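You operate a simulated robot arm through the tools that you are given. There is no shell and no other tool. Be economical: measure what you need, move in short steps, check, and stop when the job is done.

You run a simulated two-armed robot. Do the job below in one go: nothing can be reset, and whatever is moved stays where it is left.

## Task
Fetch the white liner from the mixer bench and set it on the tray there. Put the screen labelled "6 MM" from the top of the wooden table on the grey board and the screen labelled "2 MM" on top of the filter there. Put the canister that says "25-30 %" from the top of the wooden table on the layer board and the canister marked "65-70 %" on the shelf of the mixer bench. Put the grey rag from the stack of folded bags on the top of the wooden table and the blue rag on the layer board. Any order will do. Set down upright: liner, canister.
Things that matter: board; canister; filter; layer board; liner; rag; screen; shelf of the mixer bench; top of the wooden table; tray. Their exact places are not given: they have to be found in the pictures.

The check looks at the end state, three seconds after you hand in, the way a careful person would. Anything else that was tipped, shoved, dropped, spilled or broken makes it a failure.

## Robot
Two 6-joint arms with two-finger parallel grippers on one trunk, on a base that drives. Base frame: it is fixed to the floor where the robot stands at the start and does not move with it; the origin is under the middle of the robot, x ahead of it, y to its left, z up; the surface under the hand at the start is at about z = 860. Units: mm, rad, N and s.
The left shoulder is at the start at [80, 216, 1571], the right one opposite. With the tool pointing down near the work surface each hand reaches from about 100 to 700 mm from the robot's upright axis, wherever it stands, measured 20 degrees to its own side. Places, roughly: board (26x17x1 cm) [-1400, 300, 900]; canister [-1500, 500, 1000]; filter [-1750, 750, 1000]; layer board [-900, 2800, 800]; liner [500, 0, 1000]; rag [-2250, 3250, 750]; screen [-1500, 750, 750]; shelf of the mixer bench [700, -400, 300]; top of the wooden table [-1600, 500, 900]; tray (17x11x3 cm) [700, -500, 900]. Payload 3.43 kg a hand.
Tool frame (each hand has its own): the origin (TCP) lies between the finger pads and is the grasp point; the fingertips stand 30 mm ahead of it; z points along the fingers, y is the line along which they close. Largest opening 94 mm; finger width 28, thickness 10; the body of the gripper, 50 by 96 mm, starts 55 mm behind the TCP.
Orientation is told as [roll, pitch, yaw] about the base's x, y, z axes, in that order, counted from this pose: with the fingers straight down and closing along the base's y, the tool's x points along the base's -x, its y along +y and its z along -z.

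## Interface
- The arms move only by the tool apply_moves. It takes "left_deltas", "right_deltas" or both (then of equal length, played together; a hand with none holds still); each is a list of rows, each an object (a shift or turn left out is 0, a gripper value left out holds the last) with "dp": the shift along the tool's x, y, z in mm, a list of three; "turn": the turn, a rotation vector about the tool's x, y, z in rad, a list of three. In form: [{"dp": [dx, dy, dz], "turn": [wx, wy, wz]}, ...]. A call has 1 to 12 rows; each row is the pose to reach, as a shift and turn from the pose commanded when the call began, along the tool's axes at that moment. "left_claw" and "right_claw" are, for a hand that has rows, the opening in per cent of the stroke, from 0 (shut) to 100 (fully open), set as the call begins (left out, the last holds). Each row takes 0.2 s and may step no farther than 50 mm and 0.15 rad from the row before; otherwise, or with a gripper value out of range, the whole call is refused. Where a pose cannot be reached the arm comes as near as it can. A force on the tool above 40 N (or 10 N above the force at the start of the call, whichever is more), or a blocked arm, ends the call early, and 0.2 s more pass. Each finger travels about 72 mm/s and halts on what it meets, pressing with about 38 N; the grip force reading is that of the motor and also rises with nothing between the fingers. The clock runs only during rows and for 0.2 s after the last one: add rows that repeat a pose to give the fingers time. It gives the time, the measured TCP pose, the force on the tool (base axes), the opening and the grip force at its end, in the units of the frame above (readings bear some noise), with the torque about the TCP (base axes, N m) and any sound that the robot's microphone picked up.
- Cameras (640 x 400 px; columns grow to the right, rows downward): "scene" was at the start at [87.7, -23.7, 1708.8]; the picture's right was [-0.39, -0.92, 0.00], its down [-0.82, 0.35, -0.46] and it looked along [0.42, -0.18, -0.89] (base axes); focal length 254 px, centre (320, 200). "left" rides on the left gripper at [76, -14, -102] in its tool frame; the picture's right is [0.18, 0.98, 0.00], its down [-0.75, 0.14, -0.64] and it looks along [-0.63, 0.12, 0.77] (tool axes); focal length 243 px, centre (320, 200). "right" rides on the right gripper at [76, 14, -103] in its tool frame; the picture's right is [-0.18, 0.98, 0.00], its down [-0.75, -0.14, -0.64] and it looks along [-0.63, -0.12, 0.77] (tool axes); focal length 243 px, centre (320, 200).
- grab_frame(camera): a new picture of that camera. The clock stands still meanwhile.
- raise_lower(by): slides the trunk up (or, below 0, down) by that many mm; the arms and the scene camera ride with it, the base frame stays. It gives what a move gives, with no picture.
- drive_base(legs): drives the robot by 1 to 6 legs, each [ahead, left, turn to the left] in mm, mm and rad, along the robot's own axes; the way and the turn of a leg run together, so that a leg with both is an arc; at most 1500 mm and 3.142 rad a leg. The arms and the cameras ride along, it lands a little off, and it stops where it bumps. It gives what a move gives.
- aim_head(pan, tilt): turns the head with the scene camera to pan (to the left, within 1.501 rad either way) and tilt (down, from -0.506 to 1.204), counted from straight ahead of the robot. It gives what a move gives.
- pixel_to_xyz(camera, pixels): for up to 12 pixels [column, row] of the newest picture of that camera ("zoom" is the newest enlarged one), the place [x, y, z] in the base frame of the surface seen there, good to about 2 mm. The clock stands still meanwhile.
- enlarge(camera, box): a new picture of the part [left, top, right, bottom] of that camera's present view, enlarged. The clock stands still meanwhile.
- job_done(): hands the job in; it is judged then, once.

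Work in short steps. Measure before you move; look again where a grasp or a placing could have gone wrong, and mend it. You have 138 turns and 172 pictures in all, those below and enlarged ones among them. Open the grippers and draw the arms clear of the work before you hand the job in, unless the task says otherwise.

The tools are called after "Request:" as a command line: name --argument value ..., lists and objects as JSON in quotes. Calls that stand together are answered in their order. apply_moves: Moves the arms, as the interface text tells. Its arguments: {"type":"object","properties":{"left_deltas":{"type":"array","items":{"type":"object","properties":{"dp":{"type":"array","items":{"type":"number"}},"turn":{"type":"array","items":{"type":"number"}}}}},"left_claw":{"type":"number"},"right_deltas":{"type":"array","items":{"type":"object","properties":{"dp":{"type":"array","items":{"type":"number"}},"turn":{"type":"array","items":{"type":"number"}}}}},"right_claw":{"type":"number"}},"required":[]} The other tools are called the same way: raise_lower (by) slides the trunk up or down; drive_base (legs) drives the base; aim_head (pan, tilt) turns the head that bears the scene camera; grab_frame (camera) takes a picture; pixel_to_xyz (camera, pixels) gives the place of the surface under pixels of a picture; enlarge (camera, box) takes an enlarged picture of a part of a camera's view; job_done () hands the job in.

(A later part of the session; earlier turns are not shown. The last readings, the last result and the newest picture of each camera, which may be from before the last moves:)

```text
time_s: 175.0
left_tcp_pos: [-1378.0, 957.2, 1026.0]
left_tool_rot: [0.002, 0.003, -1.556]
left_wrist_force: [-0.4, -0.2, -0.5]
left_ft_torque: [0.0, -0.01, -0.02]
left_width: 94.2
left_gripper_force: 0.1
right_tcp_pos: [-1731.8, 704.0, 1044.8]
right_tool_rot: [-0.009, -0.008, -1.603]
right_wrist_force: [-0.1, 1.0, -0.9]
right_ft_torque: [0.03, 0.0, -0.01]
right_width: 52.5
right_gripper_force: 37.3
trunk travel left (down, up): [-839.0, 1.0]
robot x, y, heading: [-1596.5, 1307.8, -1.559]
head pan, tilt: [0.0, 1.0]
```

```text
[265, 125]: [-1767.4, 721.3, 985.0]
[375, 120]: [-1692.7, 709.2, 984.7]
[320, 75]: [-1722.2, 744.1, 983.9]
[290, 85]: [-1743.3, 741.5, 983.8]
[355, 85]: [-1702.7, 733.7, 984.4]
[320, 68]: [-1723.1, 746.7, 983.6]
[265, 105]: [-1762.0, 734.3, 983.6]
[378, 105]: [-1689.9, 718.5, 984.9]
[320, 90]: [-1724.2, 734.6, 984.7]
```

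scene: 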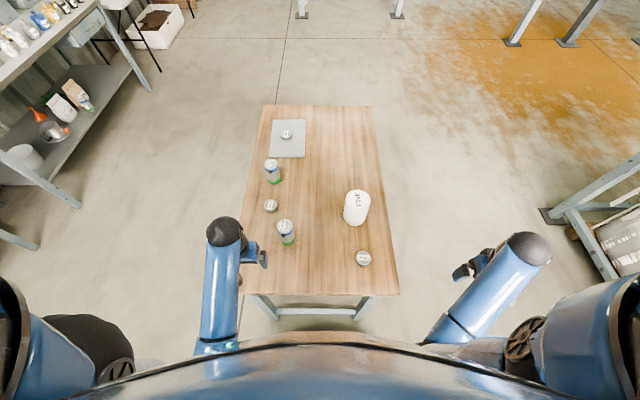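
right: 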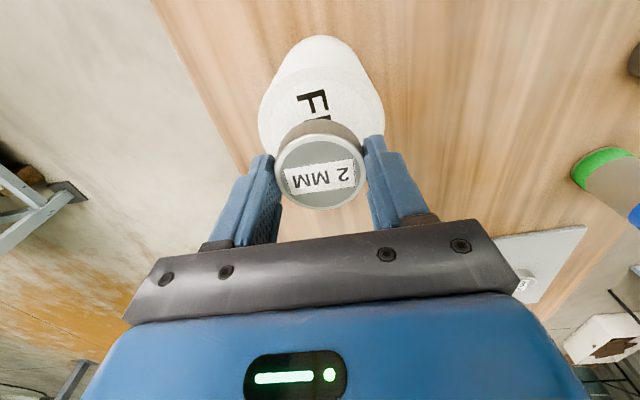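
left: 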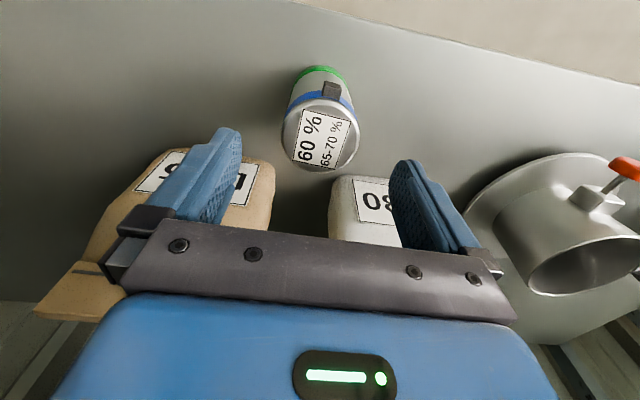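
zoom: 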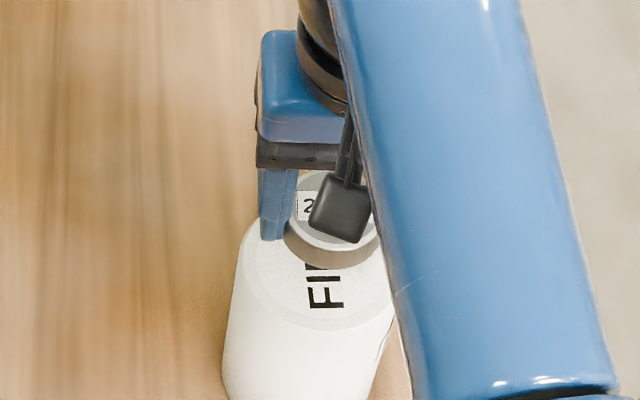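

Filter centre confirmed ≈(-1731,705). I lower until contact (~27 mm), then open.

Request:
apply_moves --right_deltas '[{"dp": [0, 0, 15]}, {"dp": [0, 0, 23]}, {"dp": [0, 0, 26]}, {"dp": [0, 0, 27]}]'

Request:
grab_frame --camera "right"

```text
time_s: 176.0
left_tcp_pos: [-1379.1, 957.2, 1025.2]
left_tool_rot: [0.001, 0.001, -1.555]
left_wrist_force: [-0.3, 0.2, 0.5]
left_ft_torque: [0.01, 0.01, 0.0]
left_width: 94.1
left_gripper_force: 0.1
right_tcp_pos: [-1730.9, 704.7, 1017.3]
right_tool_rot: [-0.009, -0.006, -1.604]
right_wrist_force: [0.2, 0.7, -0.5]
right_ft_torque: [0.0, -0.01, 0.0]
right_width: 52.5
right_gripper_force: 37.9
trunk travel left (down, up): [-839.0, 1.0]
robot x, y, heading: [-1601.0, 1307.6, -1.561]
head pan, tilt: [0.0, 1.0]
```

```text
93 pictures are left
```

right: 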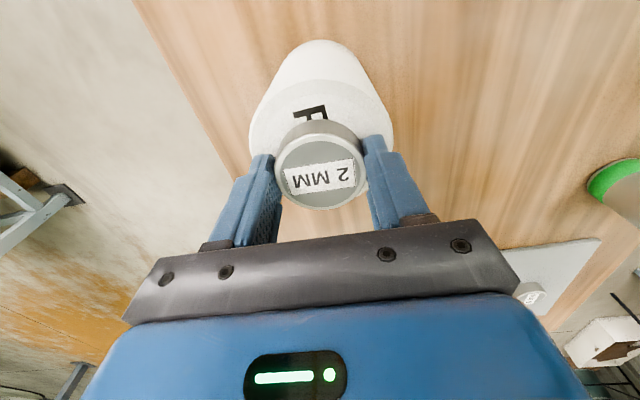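

No contact yet; I go 2, then 4 mm more.

Request:
apply_moves --right_deltas '[{"dp": [0, 0, 2]}, {"dp": [0, 0, 2]}]'

Request:
apply_moves --right_deltas '[{"dp": [0, 0, 1.5]}, {"dp": [0, 0, 1.5]}]'

```text
time_s: 176.6
left_tcp_pos: [-1379.0, 958.8, 1025.3]
left_tool_rot: [0.003, 0.001, -1.554]
left_wrist_force: [-0.3, -0.8, -0.1]
left_ft_torque: [0.02, 0.01, -0.02]
left_width: 93.9
left_gripper_force: 0.3
right_tcp_pos: [-1731.5, 705.2, 1015.5]
right_tool_rot: [-0.006, -0.008, -1.604]
right_wrist_force: [-0.7, 1.3, 0.9]
right_ft_torque: [-0.03, -0.02, 0.01]
right_width: 52.2
right_gripper_force: 37.1
trunk travel left (down, up): [-839.0, 1.0]
robot x, y, heading: [-1600.1, 1304.3, -1.565]
head pan, tilt: [0.0, 1.0]
```

```text
time_s: 177.2
left_tcp_pos: [-1378.9, 958.8, 1026.1]
left_tool_rot: [0.001, 0.001, -1.555]
left_wrist_force: [-0.2, -0.1, 0.3]
left_ft_torque: [0.0, -0.02, -0.01]
left_width: 93.9
left_gripper_force: 0.1
right_tcp_pos: [-1731.1, 702.8, 1014.9]
right_tool_rot: [-0.008, -0.009, -1.607]
right_wrist_force: [-0.7, -0.7, 8.1]
right_ft_torque: [-0.09, 0.01, 0.02]
right_width: 52.0
right_gripper_force: 38.0
trunk travel left (down, up): [-839.0, 1.0]
robot x, y, heading: [-1599.0, 1306.2, -1.561]
head pan, tilt: [0.0, 1.0]
```

Contact at 8 N. I open and rise straight.

Request:
apply_moves --right_claw 70 --right_deltas '[{"dp": [0, 0, -0.5]}, {"dp": [0, 0, -0.5]}, {"dp": [0, 0, -0.5]}, {"dp": [0, 0, -15]}, {"dp": [0, 0, -30]}, {"dp": [5, 0, -34]}, {"dp": [50, 0, -34]}, {"dp": [95, 0, -34]}, {"dp": [140, 0, -34]}]'

Request:
enlarge --camera "scene" --box '[310, 160, 406, 280]'

Request:
grab_frame --camera "right"

```text
time_s: 179.2
left_tcp_pos: [-1379.3, 959.4, 1026.3]
left_tool_rot: [0.003, 0.001, -1.554]
left_wrist_force: [-0.3, 0.7, -0.3]
left_ft_torque: [0.0, -0.01, 0.03]
left_width: 94.3
left_gripper_force: 0.0
right_tcp_pos: [-1727.1, 845.5, 1048.9]
right_tool_rot: [-0.007, -0.01, -1.605]
right_wrist_force: [-1.2, 0.9, 0.6]
right_ft_torque: [-0.03, -0.01, -0.03]
right_width: 65.8
right_gripper_force: 0.0
trunk travel left (down, up): [-839.0, 1.0]
robot x, y, heading: [-1597.1, 1306.4, -1.564]
head pan, tilt: [0.0, 1.0]
```

```text
3.33 times, centred on (358, 220) of scene
```

zoom: 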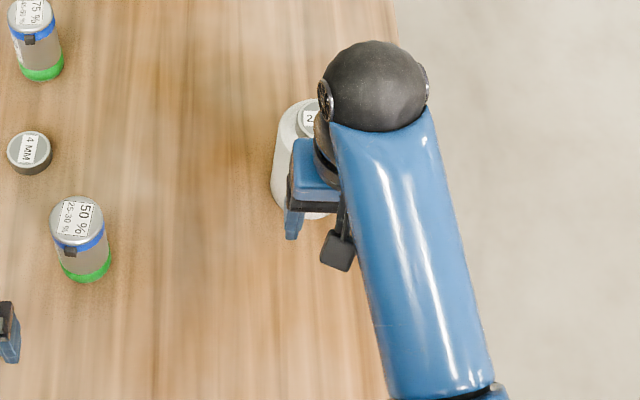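

```text
91 pictures are left
```

right: 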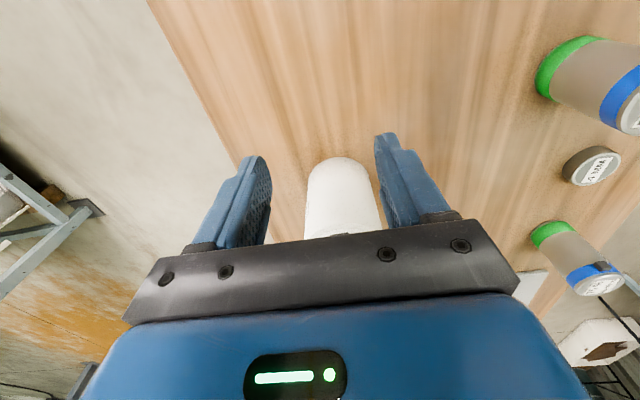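

The 2 MM screen stays on the filter. Now the left hand goes over the 25-30 % canister.

Request:
apply_moves --left_deltas '[{"dp": [-37, -24, 0]}, {"dp": [-74, -48, 0]}, {"dp": [-110, -72, 0]}, {"dp": [-146.5, -96, 0]}, {"dp": [-146.5, -96, 0]}]'

Request:
grab_frame --camera "left"

Request:
pixel_to_xyz --camera "left" --pixels '[[322, 130], [292, 130], [352, 130], [322, 155], [322, 105]]'

Request:
grab_frame --camera "scene"

```text
time_s: 180.4
left_tcp_pos: [-1473.8, 809.8, 1025.8]
left_tool_rot: [0.002, 0.002, -1.557]
left_wrist_force: [0.3, 0.4, 0.2]
left_ft_torque: [0.0, 0.0, -0.01]
left_width: 94.1
left_gripper_force: 0.1
right_tcp_pos: [-1727.2, 843.6, 1048.6]
right_tool_rot: [-0.008, -0.008, -1.603]
right_wrist_force: [-0.4, 0.3, -0.4]
right_ft_torque: [0.01, -0.03, -0.01]
right_width: 65.9
right_gripper_force: 0.1
trunk travel left (down, up): [-839.0, 1.0]
robot x, y, heading: [-1594.8, 1306.7, -1.563]
head pan, tilt: [0.0, 1.0]
```

```text
90 pictures are left
```

left: 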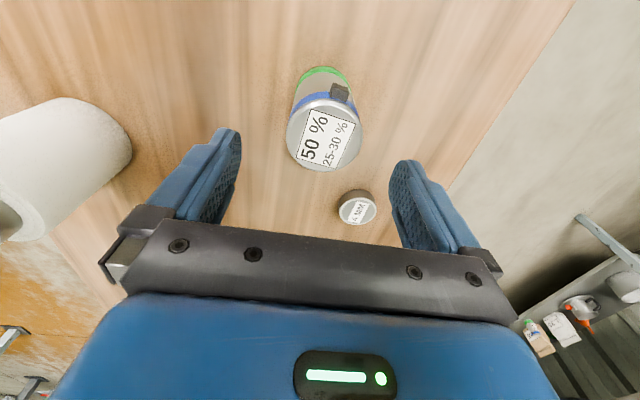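

```text
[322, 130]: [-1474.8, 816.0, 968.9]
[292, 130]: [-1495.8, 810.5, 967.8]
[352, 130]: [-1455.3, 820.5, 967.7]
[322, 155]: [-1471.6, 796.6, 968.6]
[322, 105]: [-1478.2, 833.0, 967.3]
```

```text
89 pictures are left
```

scene: 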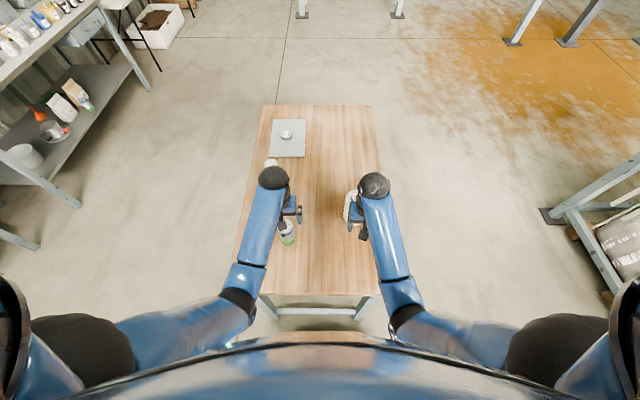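

Well aligned (centre ≈(-1473.5,813)). I descend 99 mm, grip and lift.

Request:
apply_moves --left_deltas '[{"dp": [3, 0, 35]}, {"dp": [3, 0, 70]}, {"dp": [3, 0, 99]}, {"dp": [3, 0, 99]}]'

Request:
apply_moves --left_claw 0 --left_deltas '[{}, {}, {}, {}]'

Request:
apply_moves --left_deltas '[{"dp": [0, 0, -40]}, {"dp": [0, 0, -80]}, {"dp": [0, 0, -110]}, {"dp": [0, 0, -110]}]'

Request:
grab_frame --camera "left"

```text
time_s: 181.4
left_tcp_pos: [-1474.7, 812.4, 928.4]
left_tool_rot: [0.001, 0.003, -1.554]
left_wrist_force: [0.4, -0.6, 0.1]
left_ft_torque: [-0.01, 0.0, 0.01]
left_width: 94.0
left_gripper_force: 0.0
right_tcp_pos: [-1726.5, 843.3, 1048.8]
right_tool_rot: [-0.008, -0.008, -1.604]
right_wrist_force: [0.1, 1.1, 0.3]
right_ft_torque: [0.03, 0.0, 0.02]
right_width: 65.6
right_gripper_force: 0.0
trunk travel left (down, up): [-839.0, 1.0]
robot x, y, heading: [-1595.6, 1305.5, -1.558]
head pan, tilt: [0.0, 1.0]
```

```text
time_s: 182.4
left_tcp_pos: [-1474.4, 811.8, 929.0]
left_tool_rot: [0.002, 0.002, -1.554]
left_wrist_force: [-0.6, -0.2, -0.1]
left_ft_torque: [0.0, 0.03, 0.0]
left_width: 57.6
left_gripper_force: 38.3
right_tcp_pos: [-1725.5, 843.5, 1047.8]
right_tool_rot: [-0.009, -0.007, -1.605]
right_wrist_force: [0.3, -0.3, -0.3]
right_ft_torque: [0.01, 0.01, 0.03]
right_width: 65.8
right_gripper_force: 0.1
trunk travel left (down, up): [-839.0, 1.0]
robot x, y, heading: [-1597.3, 1305.4, -1.565]
head pan, tilt: [0.0, 1.0]
```

```text
time_s: 183.4
left_tcp_pos: [-1474.7, 811.8, 1038.1]
left_tool_rot: [0.001, 0.003, -1.554]
left_wrist_force: [-1.3, -0.6, -2.2]
left_ft_torque: [0.03, -0.01, 0.03]
left_width: 57.8
left_gripper_force: 38.1
right_tcp_pos: [-1726.3, 844.1, 1047.6]
right_tool_rot: [-0.009, -0.007, -1.602]
right_wrist_force: [0.1, 0.3, -0.1]
right_ft_torque: [0.0, 0.0, 0.01]
right_width: 65.6
right_gripper_force: 0.0
trunk travel left (down, up): [-839.0, 1.0]
robot x, y, heading: [-1599.4, 1303.8, -1.559]
head pan, tilt: [0.0, 1.0]
```

```text
88 pictures are left
```

left: 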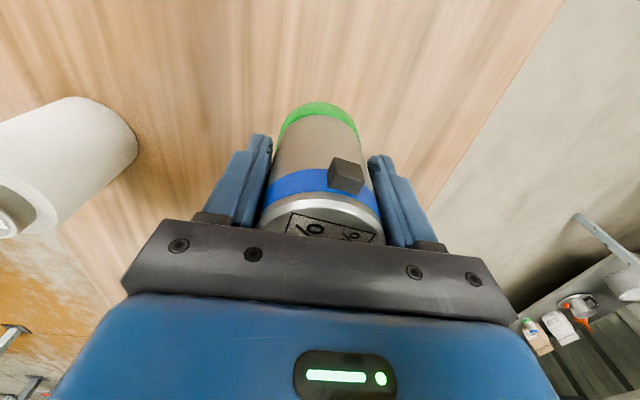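

Held. I retract both arms, drive back and sideways into the open, then look at the filter.

Request:
apply_moves --left_deltas '[{"dp": [45, 0, 0]}, {"dp": [90, 0, 0]}, {"dp": [135, 0, 0]}, {"dp": [170, 0, 0]}]' --right_deltas '[{"dp": [40, 0, 0]}, {"dp": [80, 0, 0]}, {"dp": [120, -20, 0]}, {"dp": [150, -50, 0]}]'

Request:
drive_base --legs '[[-280, 0, 0]]'

Request:
aim_head --pan 0 --tilt 0.75

Request:
grab_frame --camera "scene"

Request:
enlarge --camera "scene" --box '[230, 130, 410, 270]'

```text
time_s: 184.4
left_tcp_pos: [-1474.2, 985.9, 1036.2]
left_tool_rot: [0.001, -0.003, -1.555]
left_wrist_force: [-0.5, 0.3, -2.3]
left_ft_torque: [0.0, -0.03, 0.02]
left_width: 57.6
left_gripper_force: 38.1
right_tcp_pos: [-1772.9, 996.7, 1046.2]
right_tool_rot: [-0.006, -0.009, -1.605]
right_wrist_force: [0.2, 0.1, 0.5]
right_ft_torque: [-0.01, -0.01, -0.04]
right_width: 65.7
right_gripper_force: 0.1
right hand out of reach, approached as far as the arm can: row 2, 3
trunk travel left (down, up): [-839.0, 1.0]
robot x, y, heading: [-1598.9, 1302.8, -1.559]
head pan, tilt: [0.0, 1.0]
```

```text
time_s: 186.4
left_tcp_pos: [-1476.6, 1265.1, 1036.2]
left_tool_rot: [0.004, 0.003, -1.553]
left_wrist_force: [-0.1, -0.2, -2.2]
left_ft_torque: [-0.01, -0.05, -0.01]
left_width: 57.6
left_gripper_force: 37.7
right_tcp_pos: [-1775.1, 1274.4, 1044.4]
right_tool_rot: [-0.009, -0.003, -1.603]
right_wrist_force: [0.2, 1.0, -0.3]
right_ft_torque: [0.06, 0.01, -0.02]
right_width: 65.9
right_gripper_force: 0.0
trunk travel left (down, up): [-839.0, 1.0]
robot x, y, heading: [-1598.0, 1587.0, -1.559]
head pan, tilt: [0.0, 1.0]
```

```text
time_s: 187.2
left_tcp_pos: [-1476.2, 1267.0, 1036.3]
left_tool_rot: [0.003, 0.004, -1.553]
left_wrist_force: [-0.6, -1.4, -2.4]
left_ft_torque: [-0.02, 0.0, 0.0]
left_width: 57.4
left_gripper_force: 38.0
right_tcp_pos: [-1775.4, 1278.9, 1046.0]
right_tool_rot: [-0.009, -0.007, -1.603]
right_wrist_force: [-0.4, 0.5, -0.8]
right_ft_torque: [-0.01, 0.0, -0.05]
right_width: 66.0
right_gripper_force: 0.0
trunk travel left (down, up): [-839.0, 1.0]
robot x, y, heading: [-1600.0, 1588.1, -1.557]
head pan, tilt: [0.0, 0.75]
```

```text
87 pictures are left
```

scene: 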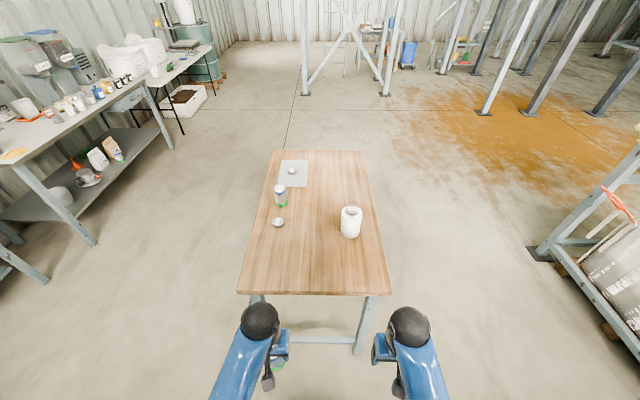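

```text
2.86 times, centred on (320, 200) of scene
```

zoom: 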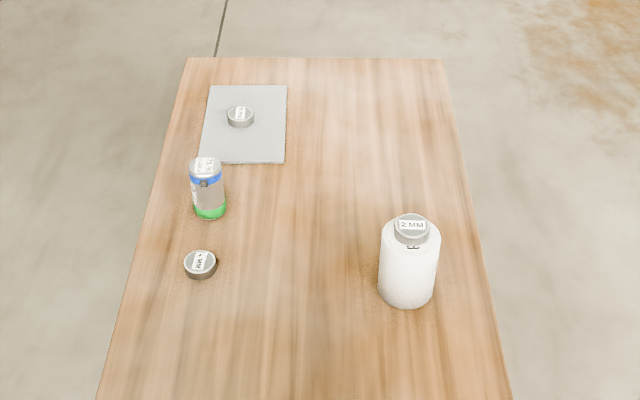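

Everything sits well; 65-70 % still upright on the shelf far left. I move to open floor and turn to face the pallets.

Request:
drive_base --legs '[[0, 600, 0], [0, 0, 3.13]]'

Request:
aim_head --pan 0.15 --tilt 0.75

Request:
grab_frame --camera "scene"

```text
time_s: 198.0
left_tcp_pos: [-1150.1, 1916.4, 1035.8]
left_tool_rot: [0.002, 0.003, 1.64]
left_wrist_force: [0.0, -0.6, -1.7]
left_ft_torque: [0.0, 0.02, -0.04]
left_width: 57.5
left_gripper_force: 38.1
right_tcp_pos: [-851.7, 1923.1, 1045.1]
right_tool_rot: [-0.009, -0.007, 1.591]
right_wrist_force: [0.1, -0.7, 0.3]
right_ft_torque: [-0.01, -0.02, -0.03]
right_width: 65.9
right_gripper_force: 0.1
trunk travel left (down, up): [-839.0, 1.0]
robot x, y, heading: [-1003.5, 1606.4, 1.634]
head pan, tilt: [0.0, 0.75]
```

```text
time_s: 198.7
left_tcp_pos: [-1150.6, 1917.4, 1036.2]
left_tool_rot: [0.001, 0.001, 1.641]
left_wrist_force: [0.2, -0.7, -2.1]
left_ft_torque: [-0.01, -0.01, -0.01]
left_width: 57.3
left_gripper_force: 38.0
right_tcp_pos: [-852.0, 1923.9, 1046.0]
right_tool_rot: [-0.008, -0.007, 1.592]
right_wrist_force: [-0.1, 0.4, 0.0]
right_ft_torque: [-0.03, -0.01, 0.0]
right_width: 65.9
right_gripper_force: 0.0
trunk travel left (down, up): [-839.0, 1.0]
robot x, y, heading: [-1006.6, 1607.3, 1.637]
head pan, tilt: [0.15, 0.75]
```

```text
85 pictures are left
```

scene: 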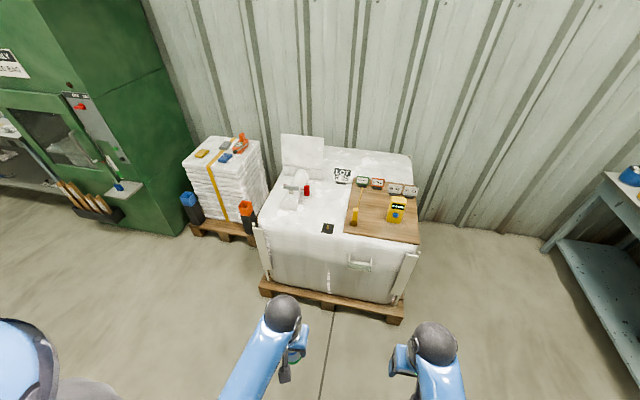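

The brown layer board is on the big box at (385,215); the bag stack's top has small cloths around (222,150). I enlarge and measure.

Request:
enlarge --camera "scene" --box '[330, 160, 430, 250]'

Request:
enlarge --camera "scene" --box '[175, 125, 285, 215]'

Request:
pixel_to_xyz --camera "scene" --pixels '[[385, 215], [345, 230], [417, 242], [418, 200], [360, 185], [395, 202], [354, 208], [375, 230], [400, 230], [420, 240], [268, 235], [355, 275]]'

Request:
pixel_to_xyz --camera "scene" --pixels '[[201, 153], [223, 145], [226, 157], [240, 143], [214, 165], [184, 162], [255, 150], [206, 138], [230, 165], [188, 200], [247, 210]]'

```text
4.44 times, centred on (380, 205) of scene
```

zoom: 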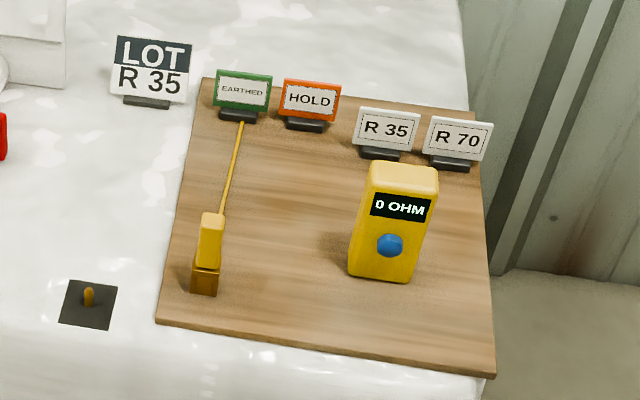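

```text
4.44 times, centred on (230, 170) of scene
```

zoom: 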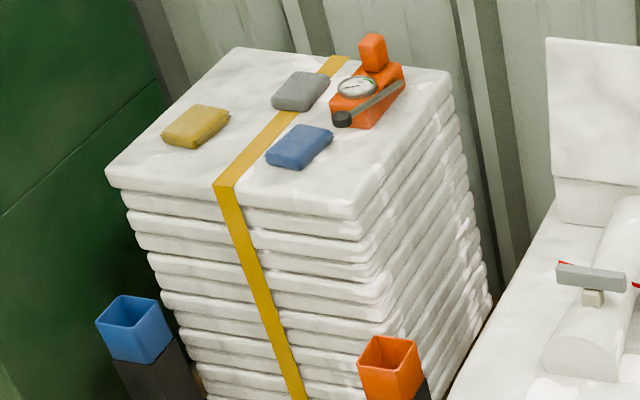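

```text
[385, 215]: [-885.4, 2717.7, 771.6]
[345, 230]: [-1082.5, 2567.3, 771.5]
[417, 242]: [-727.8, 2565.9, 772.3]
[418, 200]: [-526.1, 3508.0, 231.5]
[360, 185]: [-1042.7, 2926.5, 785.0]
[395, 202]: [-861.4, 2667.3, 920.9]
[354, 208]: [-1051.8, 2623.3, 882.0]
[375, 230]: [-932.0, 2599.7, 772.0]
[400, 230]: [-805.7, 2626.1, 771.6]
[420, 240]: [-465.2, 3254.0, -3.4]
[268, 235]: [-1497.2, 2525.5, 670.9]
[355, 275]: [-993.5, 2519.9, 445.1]
```

```text
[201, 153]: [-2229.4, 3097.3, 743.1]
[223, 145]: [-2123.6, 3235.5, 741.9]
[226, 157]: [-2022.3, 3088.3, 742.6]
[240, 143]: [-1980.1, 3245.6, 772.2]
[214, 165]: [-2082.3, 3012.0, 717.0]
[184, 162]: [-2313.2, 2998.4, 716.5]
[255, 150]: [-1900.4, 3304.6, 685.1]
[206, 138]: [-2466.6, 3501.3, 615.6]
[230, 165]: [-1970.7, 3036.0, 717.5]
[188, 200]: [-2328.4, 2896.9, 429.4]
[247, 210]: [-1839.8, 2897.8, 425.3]
```

Board z≈772, x -1082..-728, y from 2566; meter at (-860,2667), clamp at (-1052,2623). I drive up to it at about (-800,2170).

Request:
drive_base --legs '[[0, -210, -0.066], [550, 0, 0]]'

Request:
aim_head --pan 0.1 --tilt 1.05

Request:
grab_frame --camera "scene"

```text
time_s: 203.1
left_tcp_pos: [-917.8, 2478.1, 1037.8]
left_tool_rot: [0.001, 0.0, 1.58]
left_wrist_force: [-0.6, 0.2, -0.4]
left_ft_torque: [-0.03, -0.01, -0.01]
left_width: 57.0
left_gripper_force: 38.1
right_tcp_pos: [-618.3, 2466.6, 1047.2]
right_tool_rot: [-0.008, -0.008, 1.53]
right_wrist_force: [-0.6, 0.1, -0.9]
right_ft_torque: [0.04, 0.02, -0.01]
right_width: 65.5
right_gripper_force: 0.0
trunk travel left (down, up): [-839.0, 1.0]
robot x, y, heading: [-790.7, 2158.9, 1.573]
head pan, tilt: [0.15, 0.75]
```

```text
time_s: 203.9
left_tcp_pos: [-917.0, 2480.5, 1036.8]
left_tool_rot: [0.001, 0.002, 1.581]
left_wrist_force: [-0.9, 0.4, -2.2]
left_ft_torque: [0.0, 0.0, 0.0]
left_width: 57.1
left_gripper_force: 38.2
right_tcp_pos: [-617.5, 2468.2, 1045.5]
right_tool_rot: [-0.007, -0.007, 1.53]
right_wrist_force: [0.1, 0.0, 0.8]
right_ft_torque: [-0.01, -0.03, 0.0]
right_width: 65.6
right_gripper_force: 0.0
trunk travel left (down, up): [-839.0, 1.0]
robot x, y, heading: [-791.7, 2158.9, 1.572]
head pan, tilt: [0.099, 1.051]
```

```text
82 pictures are left
```

scene: 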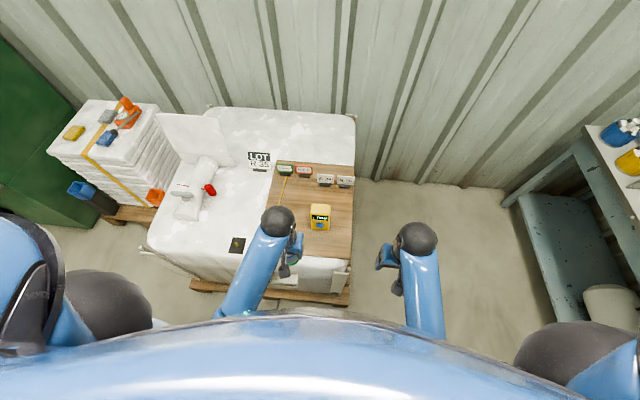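

Request:
enlarge --camera "scene" --box '[255, 155, 367, 265]'

Request:
grab_frame --camera "left"

```text
3.64 times, centred on (311, 210) of scene
```

zoom: 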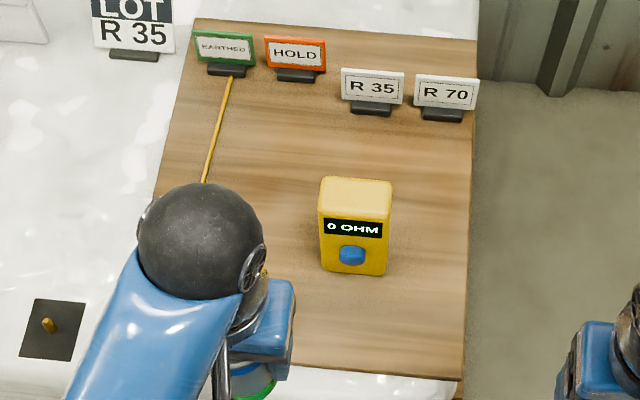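

```text
80 pictures are left
```

left: 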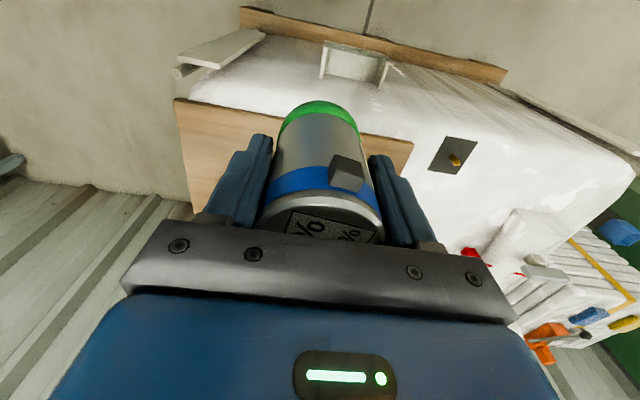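

Request:
pixel_to_xyz --camera "zoom" --pixels '[[250, 140], [290, 200], [300, 270], [205, 175], [320, 265], [388, 270], [350, 190], [430, 200], [430, 280], [355, 330], [440, 370], [270, 110]]'

Request:
pixel_to_xyz --camera "zoom" --pixels '[[203, 180], [230, 80], [300, 350], [467, 380], [470, 220], [475, 60], [322, 180], [392, 190], [300, 75], [370, 105]]'

```text
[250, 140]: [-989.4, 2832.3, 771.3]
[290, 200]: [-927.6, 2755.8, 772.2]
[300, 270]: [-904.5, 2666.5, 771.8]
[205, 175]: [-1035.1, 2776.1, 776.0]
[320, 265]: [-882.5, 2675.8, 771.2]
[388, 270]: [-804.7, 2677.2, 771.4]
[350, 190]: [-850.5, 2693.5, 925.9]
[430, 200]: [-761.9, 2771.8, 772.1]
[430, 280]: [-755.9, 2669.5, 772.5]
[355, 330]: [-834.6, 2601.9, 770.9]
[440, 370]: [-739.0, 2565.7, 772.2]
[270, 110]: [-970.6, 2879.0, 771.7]
```

```text
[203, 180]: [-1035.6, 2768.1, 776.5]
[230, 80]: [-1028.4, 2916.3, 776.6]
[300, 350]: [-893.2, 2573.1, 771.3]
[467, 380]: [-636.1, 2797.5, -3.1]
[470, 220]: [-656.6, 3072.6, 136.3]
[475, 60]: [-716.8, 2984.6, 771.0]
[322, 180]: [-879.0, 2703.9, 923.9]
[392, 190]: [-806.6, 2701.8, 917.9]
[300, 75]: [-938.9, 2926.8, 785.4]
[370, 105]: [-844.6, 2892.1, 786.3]
```

Free spot for the canister: (-955,2618) between clamp and meter; the rag will fit at front right (-800,2615). I move over and part-way down.

Request:
apply_moves --left_deltas '[{"dp": [-46, 12, 0]}, {"dp": [-92, 24, 0]}, {"dp": [-138, 36.6, 0]}, {"dp": [-138, 36.6, 45]}, {"dp": [-138, 36.6, 90]}, {"dp": [-138, 36.6, 135]}, {"dp": [-138, 36.6, 165]}, {"dp": [-138, 36.6, 165]}]'

Request:
enlarge --camera "scene" --box '[235, 155, 367, 265]'

Request:
grab_frame --camera "left"

```text
time_s: 205.7
left_tcp_pos: [-956.6, 2617.2, 871.1]
left_tool_rot: [0.003, -0.002, 1.58]
left_wrist_force: [0.5, 0.5, -2.9]
left_ft_torque: [-0.01, -0.02, -0.01]
left_width: 57.2
left_gripper_force: 37.7
right_tcp_pos: [-617.3, 2468.5, 1045.6]
right_tool_rot: [-0.009, -0.007, 1.531]
right_wrist_force: [0.6, -0.7, 1.1]
right_ft_torque: [0.0, 0.0, 0.0]
right_width: 65.6
right_gripper_force: 0.0
trunk travel left (down, up): [-839.0, 1.0]
robot x, y, heading: [-797.5, 2160.6, 1.572]
head pan, tilt: [0.099, 1.051]
```

```text
3.64 times, centred on (301, 210) of scene
```

zoom: 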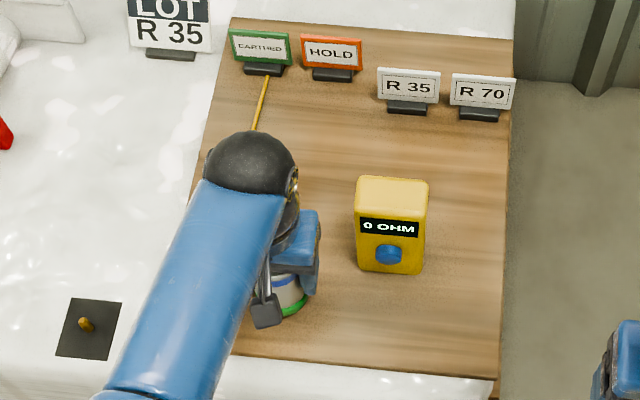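

```text
78 pictures are left
```

left: 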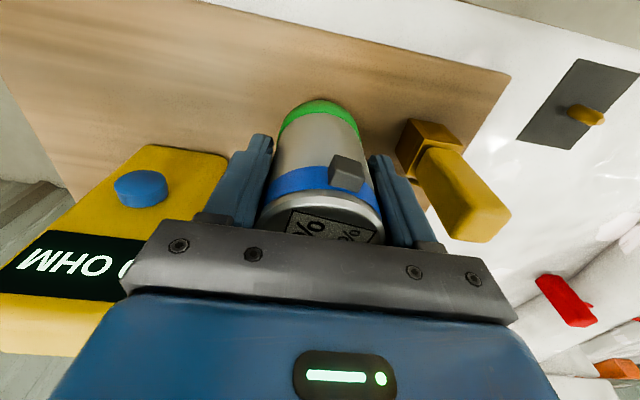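

Request:
pixel_to_xyz --camera "left" --pixels '[[400, 140], [430, 150], [440, 170], [480, 200], [455, 235], [215, 165], [205, 190], [190, 158], [420, 200]]'

```text
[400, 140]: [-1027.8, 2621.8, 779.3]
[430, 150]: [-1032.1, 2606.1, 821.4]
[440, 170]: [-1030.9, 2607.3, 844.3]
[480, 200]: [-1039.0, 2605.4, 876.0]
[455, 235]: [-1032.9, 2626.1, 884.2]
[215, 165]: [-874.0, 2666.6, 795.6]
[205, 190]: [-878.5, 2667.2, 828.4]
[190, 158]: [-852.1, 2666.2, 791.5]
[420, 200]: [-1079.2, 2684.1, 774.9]
```

Clamp edge at x≈-1028, meter at -878. I shift 4 mm toward the meter and lower to the board.

Request:
apply_moves --left_deltas '[{"dp": [0, -4, 12]}, {"dp": [0, -4, 22]}, {"dp": [0, -4, 26]}, {"dp": [0, -4, 27.5]}, {"dp": [0, -4, 27.5]}]'

```text
time_s: 206.9
left_tcp_pos: [-951.1, 2616.0, 843.0]
left_tool_rot: [0.001, 0.001, 1.58]
left_wrist_force: [0.3, 0.2, -1.3]
left_ft_torque: [-0.03, 0.01, -0.03]
left_width: 57.1
left_gripper_force: 38.1
right_tcp_pos: [-617.7, 2467.8, 1046.1]
right_tool_rot: [-0.009, -0.008, 1.53]
right_wrist_force: [-0.9, -0.3, 0.8]
right_ft_torque: [0.02, 0.05, -0.01]
right_width: 65.9
right_gripper_force: 0.0
trunk travel left (down, up): [-839.0, 1.0]
robot x, y, heading: [-793.0, 2158.4, 1.572]
head pan, tilt: [0.099, 1.051]
```

Request:
apply_moves --left_deltas '[{"dp": [0, 0, 1.5]}, {"dp": [0, 0, 2.5]}, {"dp": [0, 0, 2.5]}]'

```text
time_s: 207.7
left_tcp_pos: [-951.3, 2616.9, 842.7]
left_tool_rot: [0.002, -0.004, 1.58]
left_wrist_force: [-4.1, -0.7, 22.7]
left_ft_torque: [-0.31, 0.04, -0.01]
left_width: 57.0
left_gripper_force: 37.5
right_tcp_pos: [-618.4, 2465.6, 1047.5]
right_tool_rot: [-0.007, -0.008, 1.529]
right_wrist_force: [-0.3, 0.0, -0.5]
right_ft_torque: [0.01, 0.01, -0.03]
right_width: 65.9
right_gripper_force: 0.1
trunk travel left (down, up): [-839.0, 1.0]
robot x, y, heading: [-792.6, 2160.9, 1.572]
head pan, tilt: [0.099, 1.051]
```

Firm contact (23 N). I ease up 2 mm, open to 78 %, rise straight up.

Request:
apply_moves --left_deltas '[{"dp": [0, 0, -1.5]}]'

Request:
apply_moves --left_claw 78 --left_deltas '[{}, {}, {}, {"dp": [0, 0, -45]}, {"dp": [0, 0, -90]}, {"dp": [0, 0, -135]}, {"dp": [0, 0, -180]}, {"dp": [45, 0, -190]}, {"dp": [90, 0, -190]}]'

Request:
grab_frame --camera "left"

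Request:
enlarge --camera "scene" --box '[235, 155, 367, 265]'

```text
time_s: 208.1
left_tcp_pos: [-951.2, 2619.0, 843.5]
left_tool_rot: [0.003, -0.002, 1.582]
left_wrist_force: [-4.1, 2.7, 14.0]
left_ft_torque: [0.35, -0.01, 0.14]
left_width: 56.7
left_gripper_force: 37.4
right_tcp_pos: [-617.6, 2468.1, 1047.0]
right_tool_rot: [-0.01, -0.009, 1.529]
right_wrist_force: [-0.1, -0.1, 0.2]
right_ft_torque: [0.01, 0.0, 0.0]
right_width: 65.9
right_gripper_force: 0.1
trunk travel left (down, up): [-839.0, 1.0]
robot x, y, heading: [-791.1, 2157.7, 1.577]
head pan, tilt: [0.099, 1.051]
```

```text
time_s: 210.1
left_tcp_pos: [-949.5, 2523.3, 1033.6]
left_tool_rot: [0.001, 0.0, 1.578]
left_wrist_force: [-0.1, -1.0, -0.6]
left_ft_torque: [0.05, 0.0, 0.0]
left_width: 73.3
left_gripper_force: 0.1
right_tcp_pos: [-617.1, 2465.1, 1045.6]
right_tool_rot: [-0.009, -0.009, 1.53]
right_wrist_force: [-0.6, -0.3, -0.1]
right_ft_torque: [0.02, -0.02, 0.01]
right_width: 65.6
right_gripper_force: 0.1
trunk travel left (down, up): [-839.0, 1.0]
robot x, y, heading: [-792.3, 2154.2, 1.575]
head pan, tilt: [0.099, 1.051]
```

```text
77 pictures are left
```

left: 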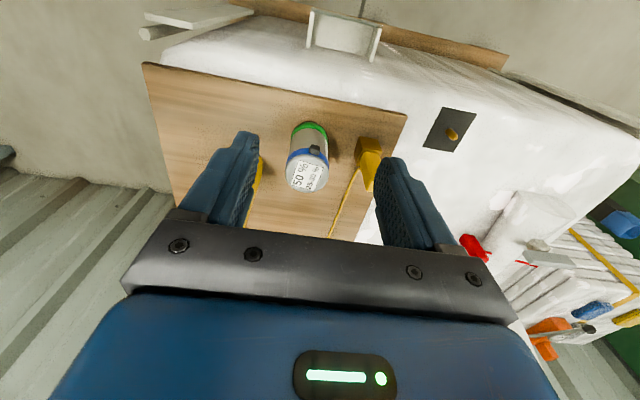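

```text
3.64 times, centred on (301, 210) of scene
```

zoom: 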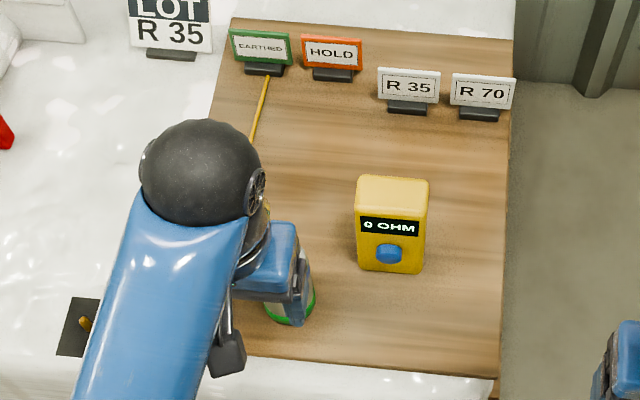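

The canister stands on the board. Next the rags; I back off 400 mm and look left to check the way.

Request:
drive_base --legs '[[-400, 0, 0]]'

Request:
aim_head --pan 1.0 --tilt 0.6

Request:
grab_frame --camera "scene"

Request:
pixel_to_xyz --camera "scene" --pixels '[[320, 250], [200, 250], [100, 250], [100, 180], [200, 180], [300, 180], [400, 200], [450, 230], [500, 230], [400, 150]]'

```text
time_s: 212.6
left_tcp_pos: [-948.7, 2129.8, 1032.3]
left_tool_rot: [0.001, 0.003, 1.585]
left_wrist_force: [-0.1, -0.7, -0.1]
left_ft_torque: [-0.01, 0.0, 0.0]
left_width: 73.3
left_gripper_force: 0.0
right_tcp_pos: [-617.5, 2075.3, 1044.3]
right_tool_rot: [-0.009, -0.005, 1.537]
right_wrist_force: [1.1, 0.7, 0.2]
right_ft_torque: [-0.02, 0.01, -0.02]
right_width: 65.8
right_gripper_force: 0.0
trunk travel left (down, up): [-839.0, 1.0]
robot x, y, heading: [-793.0, 1761.5, 1.58]
head pan, tilt: [0.099, 1.051]
```

```text
time_s: 213.8
left_tcp_pos: [-947.6, 2129.5, 1033.2]
left_tool_rot: [0.001, 0.002, 1.586]
left_wrist_force: [-0.2, 0.4, -0.9]
left_ft_torque: [0.01, 0.03, -0.03]
left_width: 73.6
left_gripper_force: 0.0
right_tcp_pos: [-617.1, 2072.4, 1045.6]
right_tool_rot: [-0.009, -0.007, 1.536]
right_wrist_force: [0.2, 0.3, 0.9]
right_ft_torque: [0.0, 0.0, 0.01]
right_width: 65.8
right_gripper_force: 0.2
trunk travel left (down, up): [-839.0, 1.0]
robot x, y, heading: [-790.3, 1762.0, 1.585]
head pan, tilt: [1.0, 0.6]
```

```text
75 pictures are left
```

scene: 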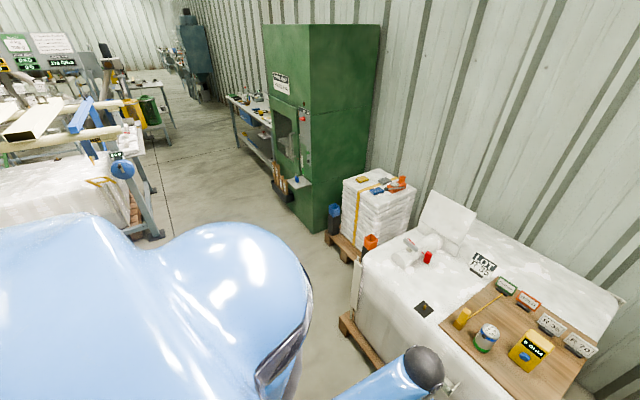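

```text
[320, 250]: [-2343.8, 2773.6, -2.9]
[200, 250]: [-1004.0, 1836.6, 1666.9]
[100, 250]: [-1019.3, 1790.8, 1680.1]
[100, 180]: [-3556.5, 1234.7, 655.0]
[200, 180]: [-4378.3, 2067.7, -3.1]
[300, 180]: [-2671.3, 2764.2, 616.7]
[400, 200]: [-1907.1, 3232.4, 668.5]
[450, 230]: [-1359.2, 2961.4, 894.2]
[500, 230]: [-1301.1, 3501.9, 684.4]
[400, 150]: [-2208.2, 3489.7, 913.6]
```

Way is clear. I drive left 1280 mm and ahead 740 mm to the bag stack.

Request:
drive_base --legs '[[0, 1280, -0.012], [760, 0, 0]]'

Request:
aim_head --pan 0 --tilt 0.95

Request:
grab_frame --camera "scene"

```text
time_s: 223.9
left_tcp_pos: [-2201.7, 2893.0, 1033.7]
left_tool_rot: [0.003, 0.0, 1.554]
left_wrist_force: [0.6, 0.3, 0.2]
left_ft_torque: [0.01, -0.02, 0.01]
left_width: 73.3
left_gripper_force: 0.0
right_tcp_pos: [-1874.3, 2827.1, 1046.4]
right_tool_rot: [-0.009, -0.007, 1.505]
right_wrist_force: [-0.2, 0.4, 1.0]
right_ft_torque: [-0.03, -0.03, 0.01]
right_width: 65.8
right_gripper_force: 0.1
trunk travel left (down, up): [-839.0, 1.0]
robot x, y, heading: [-2055.0, 2524.9, 1.544]
head pan, tilt: [1.0, 0.6]
```

```text
time_s: 225.2
left_tcp_pos: [-2201.6, 2891.5, 1034.9]
left_tool_rot: [0.001, 0.0, 1.556]
left_wrist_force: [-0.4, -0.4, 0.1]
left_ft_torque: [0.01, -0.01, 0.0]
left_width: 73.3
left_gripper_force: 0.1
right_tcp_pos: [-1872.9, 2827.5, 1046.5]
right_tool_rot: [-0.009, -0.009, 1.506]
right_wrist_force: [0.6, 0.4, -0.4]
right_ft_torque: [-0.02, 0.0, 0.0]
right_width: 65.8
right_gripper_force: 0.0
trunk travel left (down, up): [-839.0, 1.0]
robot x, y, heading: [-2058.6, 2523.9, 1.552]
head pan, tilt: [0.0, 0.949]
```

```text
74 pictures are left
```

scene: 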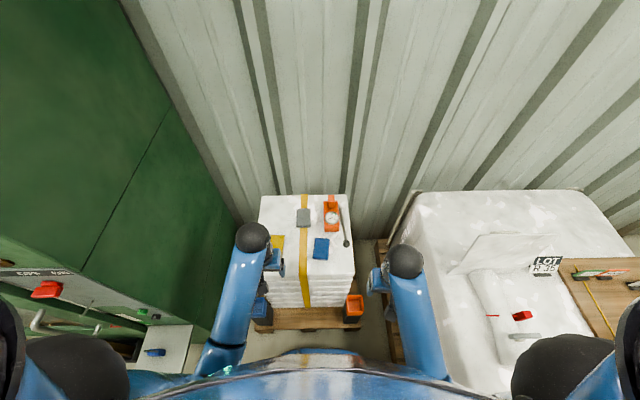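

Request:
enlarge --camera "scene" --box '[255, 185, 367, 275]'

Request:
pixel_to_xyz --camera "zoom" --pixels '[[275, 128], [237, 115], [312, 115], [275, 85], [275, 165], [375, 250], [340, 215], [415, 220], [340, 285], [405, 290], [370, 215], [372, 290]]'

Request:
pixel_to_xyz --camera "zoom" --pixels '[[320, 250], [430, 250], [240, 140], [420, 110], [500, 200], [410, 60], [330, 120], [250, 250], [480, 250], [375, 310], [275, 180]]'

```text
4.44 times, centred on (311, 230) of scene
```

zoom: 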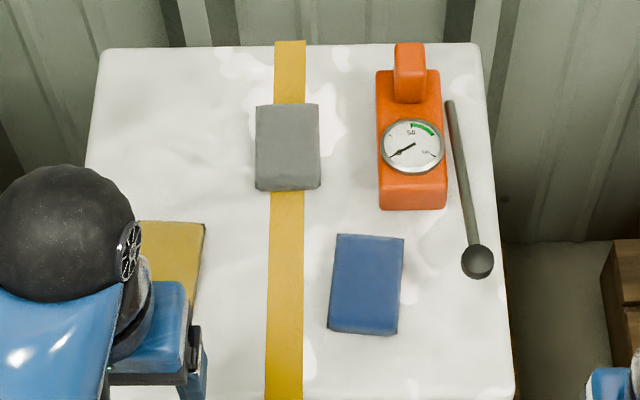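

```text
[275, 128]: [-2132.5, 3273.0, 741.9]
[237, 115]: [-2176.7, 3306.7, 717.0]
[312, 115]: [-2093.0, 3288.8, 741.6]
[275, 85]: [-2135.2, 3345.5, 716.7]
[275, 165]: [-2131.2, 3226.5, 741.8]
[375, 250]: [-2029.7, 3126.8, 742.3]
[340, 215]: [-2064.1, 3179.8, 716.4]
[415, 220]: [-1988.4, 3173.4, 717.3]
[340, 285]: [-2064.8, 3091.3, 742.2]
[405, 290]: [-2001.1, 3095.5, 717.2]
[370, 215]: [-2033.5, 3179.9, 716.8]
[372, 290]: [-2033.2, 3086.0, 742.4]
```

```text
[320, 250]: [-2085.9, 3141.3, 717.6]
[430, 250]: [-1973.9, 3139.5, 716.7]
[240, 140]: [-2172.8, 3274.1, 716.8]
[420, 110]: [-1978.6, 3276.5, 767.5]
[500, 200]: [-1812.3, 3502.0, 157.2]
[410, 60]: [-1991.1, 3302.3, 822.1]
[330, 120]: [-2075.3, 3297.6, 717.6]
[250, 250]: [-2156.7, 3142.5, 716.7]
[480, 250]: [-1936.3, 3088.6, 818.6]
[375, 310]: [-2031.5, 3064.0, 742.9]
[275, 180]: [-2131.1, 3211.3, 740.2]
```

Grey rag ≈(-2120,3256), blue ≈(-2038,3094), both ~70×95×25, stack top z≈717. I check the pallet front and posts before going closer.

Request:
pixel_to_xyz --camera "scene" --pixels '[[310, 312], [310, 325], [353, 300], [353, 315], [262, 300], [330, 328], [280, 330], [364, 320], [390, 330]]'

Request:
enlarge --camera "scene" --box '[240, 280, 400, 345]'

```text
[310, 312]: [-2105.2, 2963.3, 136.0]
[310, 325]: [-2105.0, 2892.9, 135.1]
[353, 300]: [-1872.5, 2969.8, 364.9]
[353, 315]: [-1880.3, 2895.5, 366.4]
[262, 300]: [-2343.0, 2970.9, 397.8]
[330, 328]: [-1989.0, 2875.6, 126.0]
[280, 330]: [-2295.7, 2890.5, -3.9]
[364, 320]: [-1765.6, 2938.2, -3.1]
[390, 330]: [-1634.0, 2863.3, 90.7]
```

```text
4.00 times, centred on (320, 312) of scene
```

zoom: 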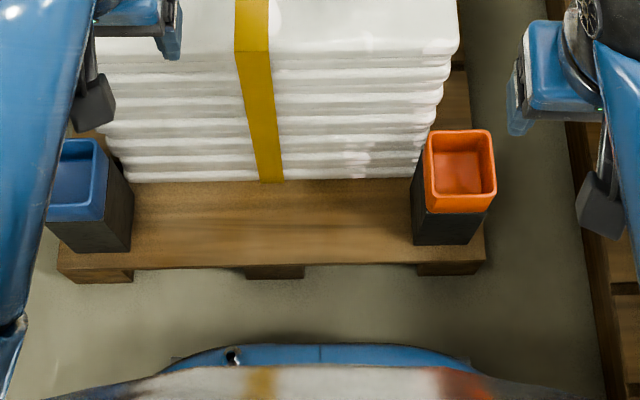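

Pallet front y≈2876. I shift right 65, ahead 40 and square up.

Request:
drive_base --legs '[[40, -65, 0.018]]'

Request:
enlarge --camera "scene" --box '[235, 185, 347, 275]'

```text
time_s: 226.2
left_tcp_pos: [-2152.3, 2924.3, 1033.4]
left_tool_rot: [-0.007, -0.004, 1.576]
left_wrist_force: [-0.3, -0.3, -0.3]
left_ft_torque: [0.01, -0.04, 0.01]
left_width: 73.2
left_gripper_force: 0.1
right_tcp_pos: [-1820.7, 2865.5, 1048.9]
right_tool_rot: [-0.015, -0.012, 1.527]
right_wrist_force: [-0.3, 0.1, -0.2]
right_ft_torque: [0.03, -0.07, 0.03]
right_width: 65.7
right_gripper_force: 0.0
trunk travel left (down, up): [-839.0, 1.0]
robot x, y, heading: [-1991.3, 2557.5, 1.575]
head pan, tilt: [0.0, 0.949]
```

```text
4.44 times, centred on (291, 230) of scene
```

zoom: 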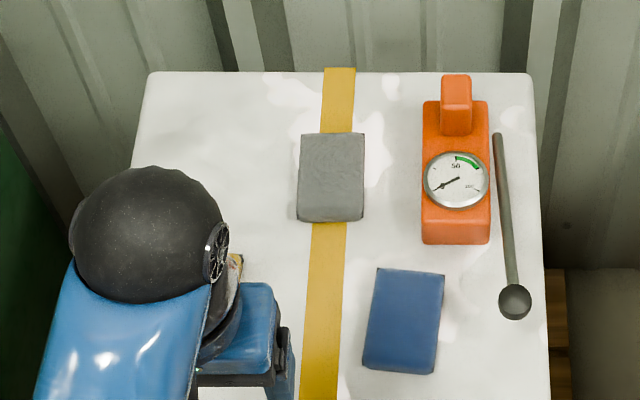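

Request:
pixel_to_xyz --camera "zoom" --pixels '[[305, 172], [358, 172], [331, 140], [331, 205], [331, 172], [375, 315], [434, 318], [408, 275], [400, 358], [405, 317]]'

```text
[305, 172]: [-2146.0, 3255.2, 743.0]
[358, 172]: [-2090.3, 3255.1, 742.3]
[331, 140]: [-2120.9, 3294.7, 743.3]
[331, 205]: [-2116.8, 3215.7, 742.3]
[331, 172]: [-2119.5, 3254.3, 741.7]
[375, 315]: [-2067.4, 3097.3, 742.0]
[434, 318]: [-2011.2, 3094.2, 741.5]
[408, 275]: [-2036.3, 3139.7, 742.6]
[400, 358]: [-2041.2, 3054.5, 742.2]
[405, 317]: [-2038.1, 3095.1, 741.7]
```

Grey centre (-2118.5,3255), blue (-2039,3097). I extend the left hand over the grey rag first.

Request:
apply_moves --left_claw 100 --left_deltas '[{"dp": [-47, -5, 0]}, {"dp": [-94, -10, 0]}, {"dp": [-141, -15, 0]}, {"dp": [-188, -20, 0]}, {"dp": [-235, -25, 0]}, {"dp": [-282, -30, 0]}, {"dp": [-330, -35.5, 0]}, {"dp": [-330, -35.5, 0]}]'

Request:
grab_frame --camera "left"

```text
time_s: 228.0
left_tcp_pos: [-2107.1, 3259.4, 1031.9]
left_tool_rot: [0.002, 0.0, 1.576]
left_wrist_force: [0.1, -0.4, -0.7]
left_ft_torque: [0.05, 0.02, -0.01]
left_width: 93.9
left_gripper_force: 0.0
right_tcp_pos: [-1813.0, 2869.7, 1045.0]
right_tool_rot: [-0.007, -0.007, 1.527]
right_wrist_force: [-0.5, -0.4, 0.0]
right_ft_torque: [0.0, -0.02, 0.03]
right_width: 65.9
right_gripper_force: 0.1
trunk travel left (down, up): [-839.0, 1.0]
robot x, y, heading: [-1992.3, 2556.5, 1.568]
head pan, tilt: [0.0, 0.949]
```

```text
70 pictures are left
```

left: 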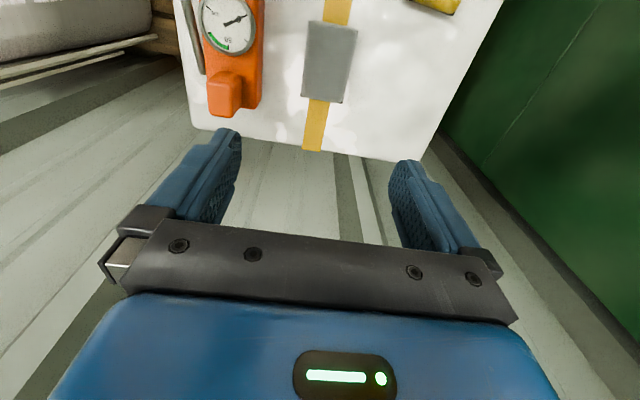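

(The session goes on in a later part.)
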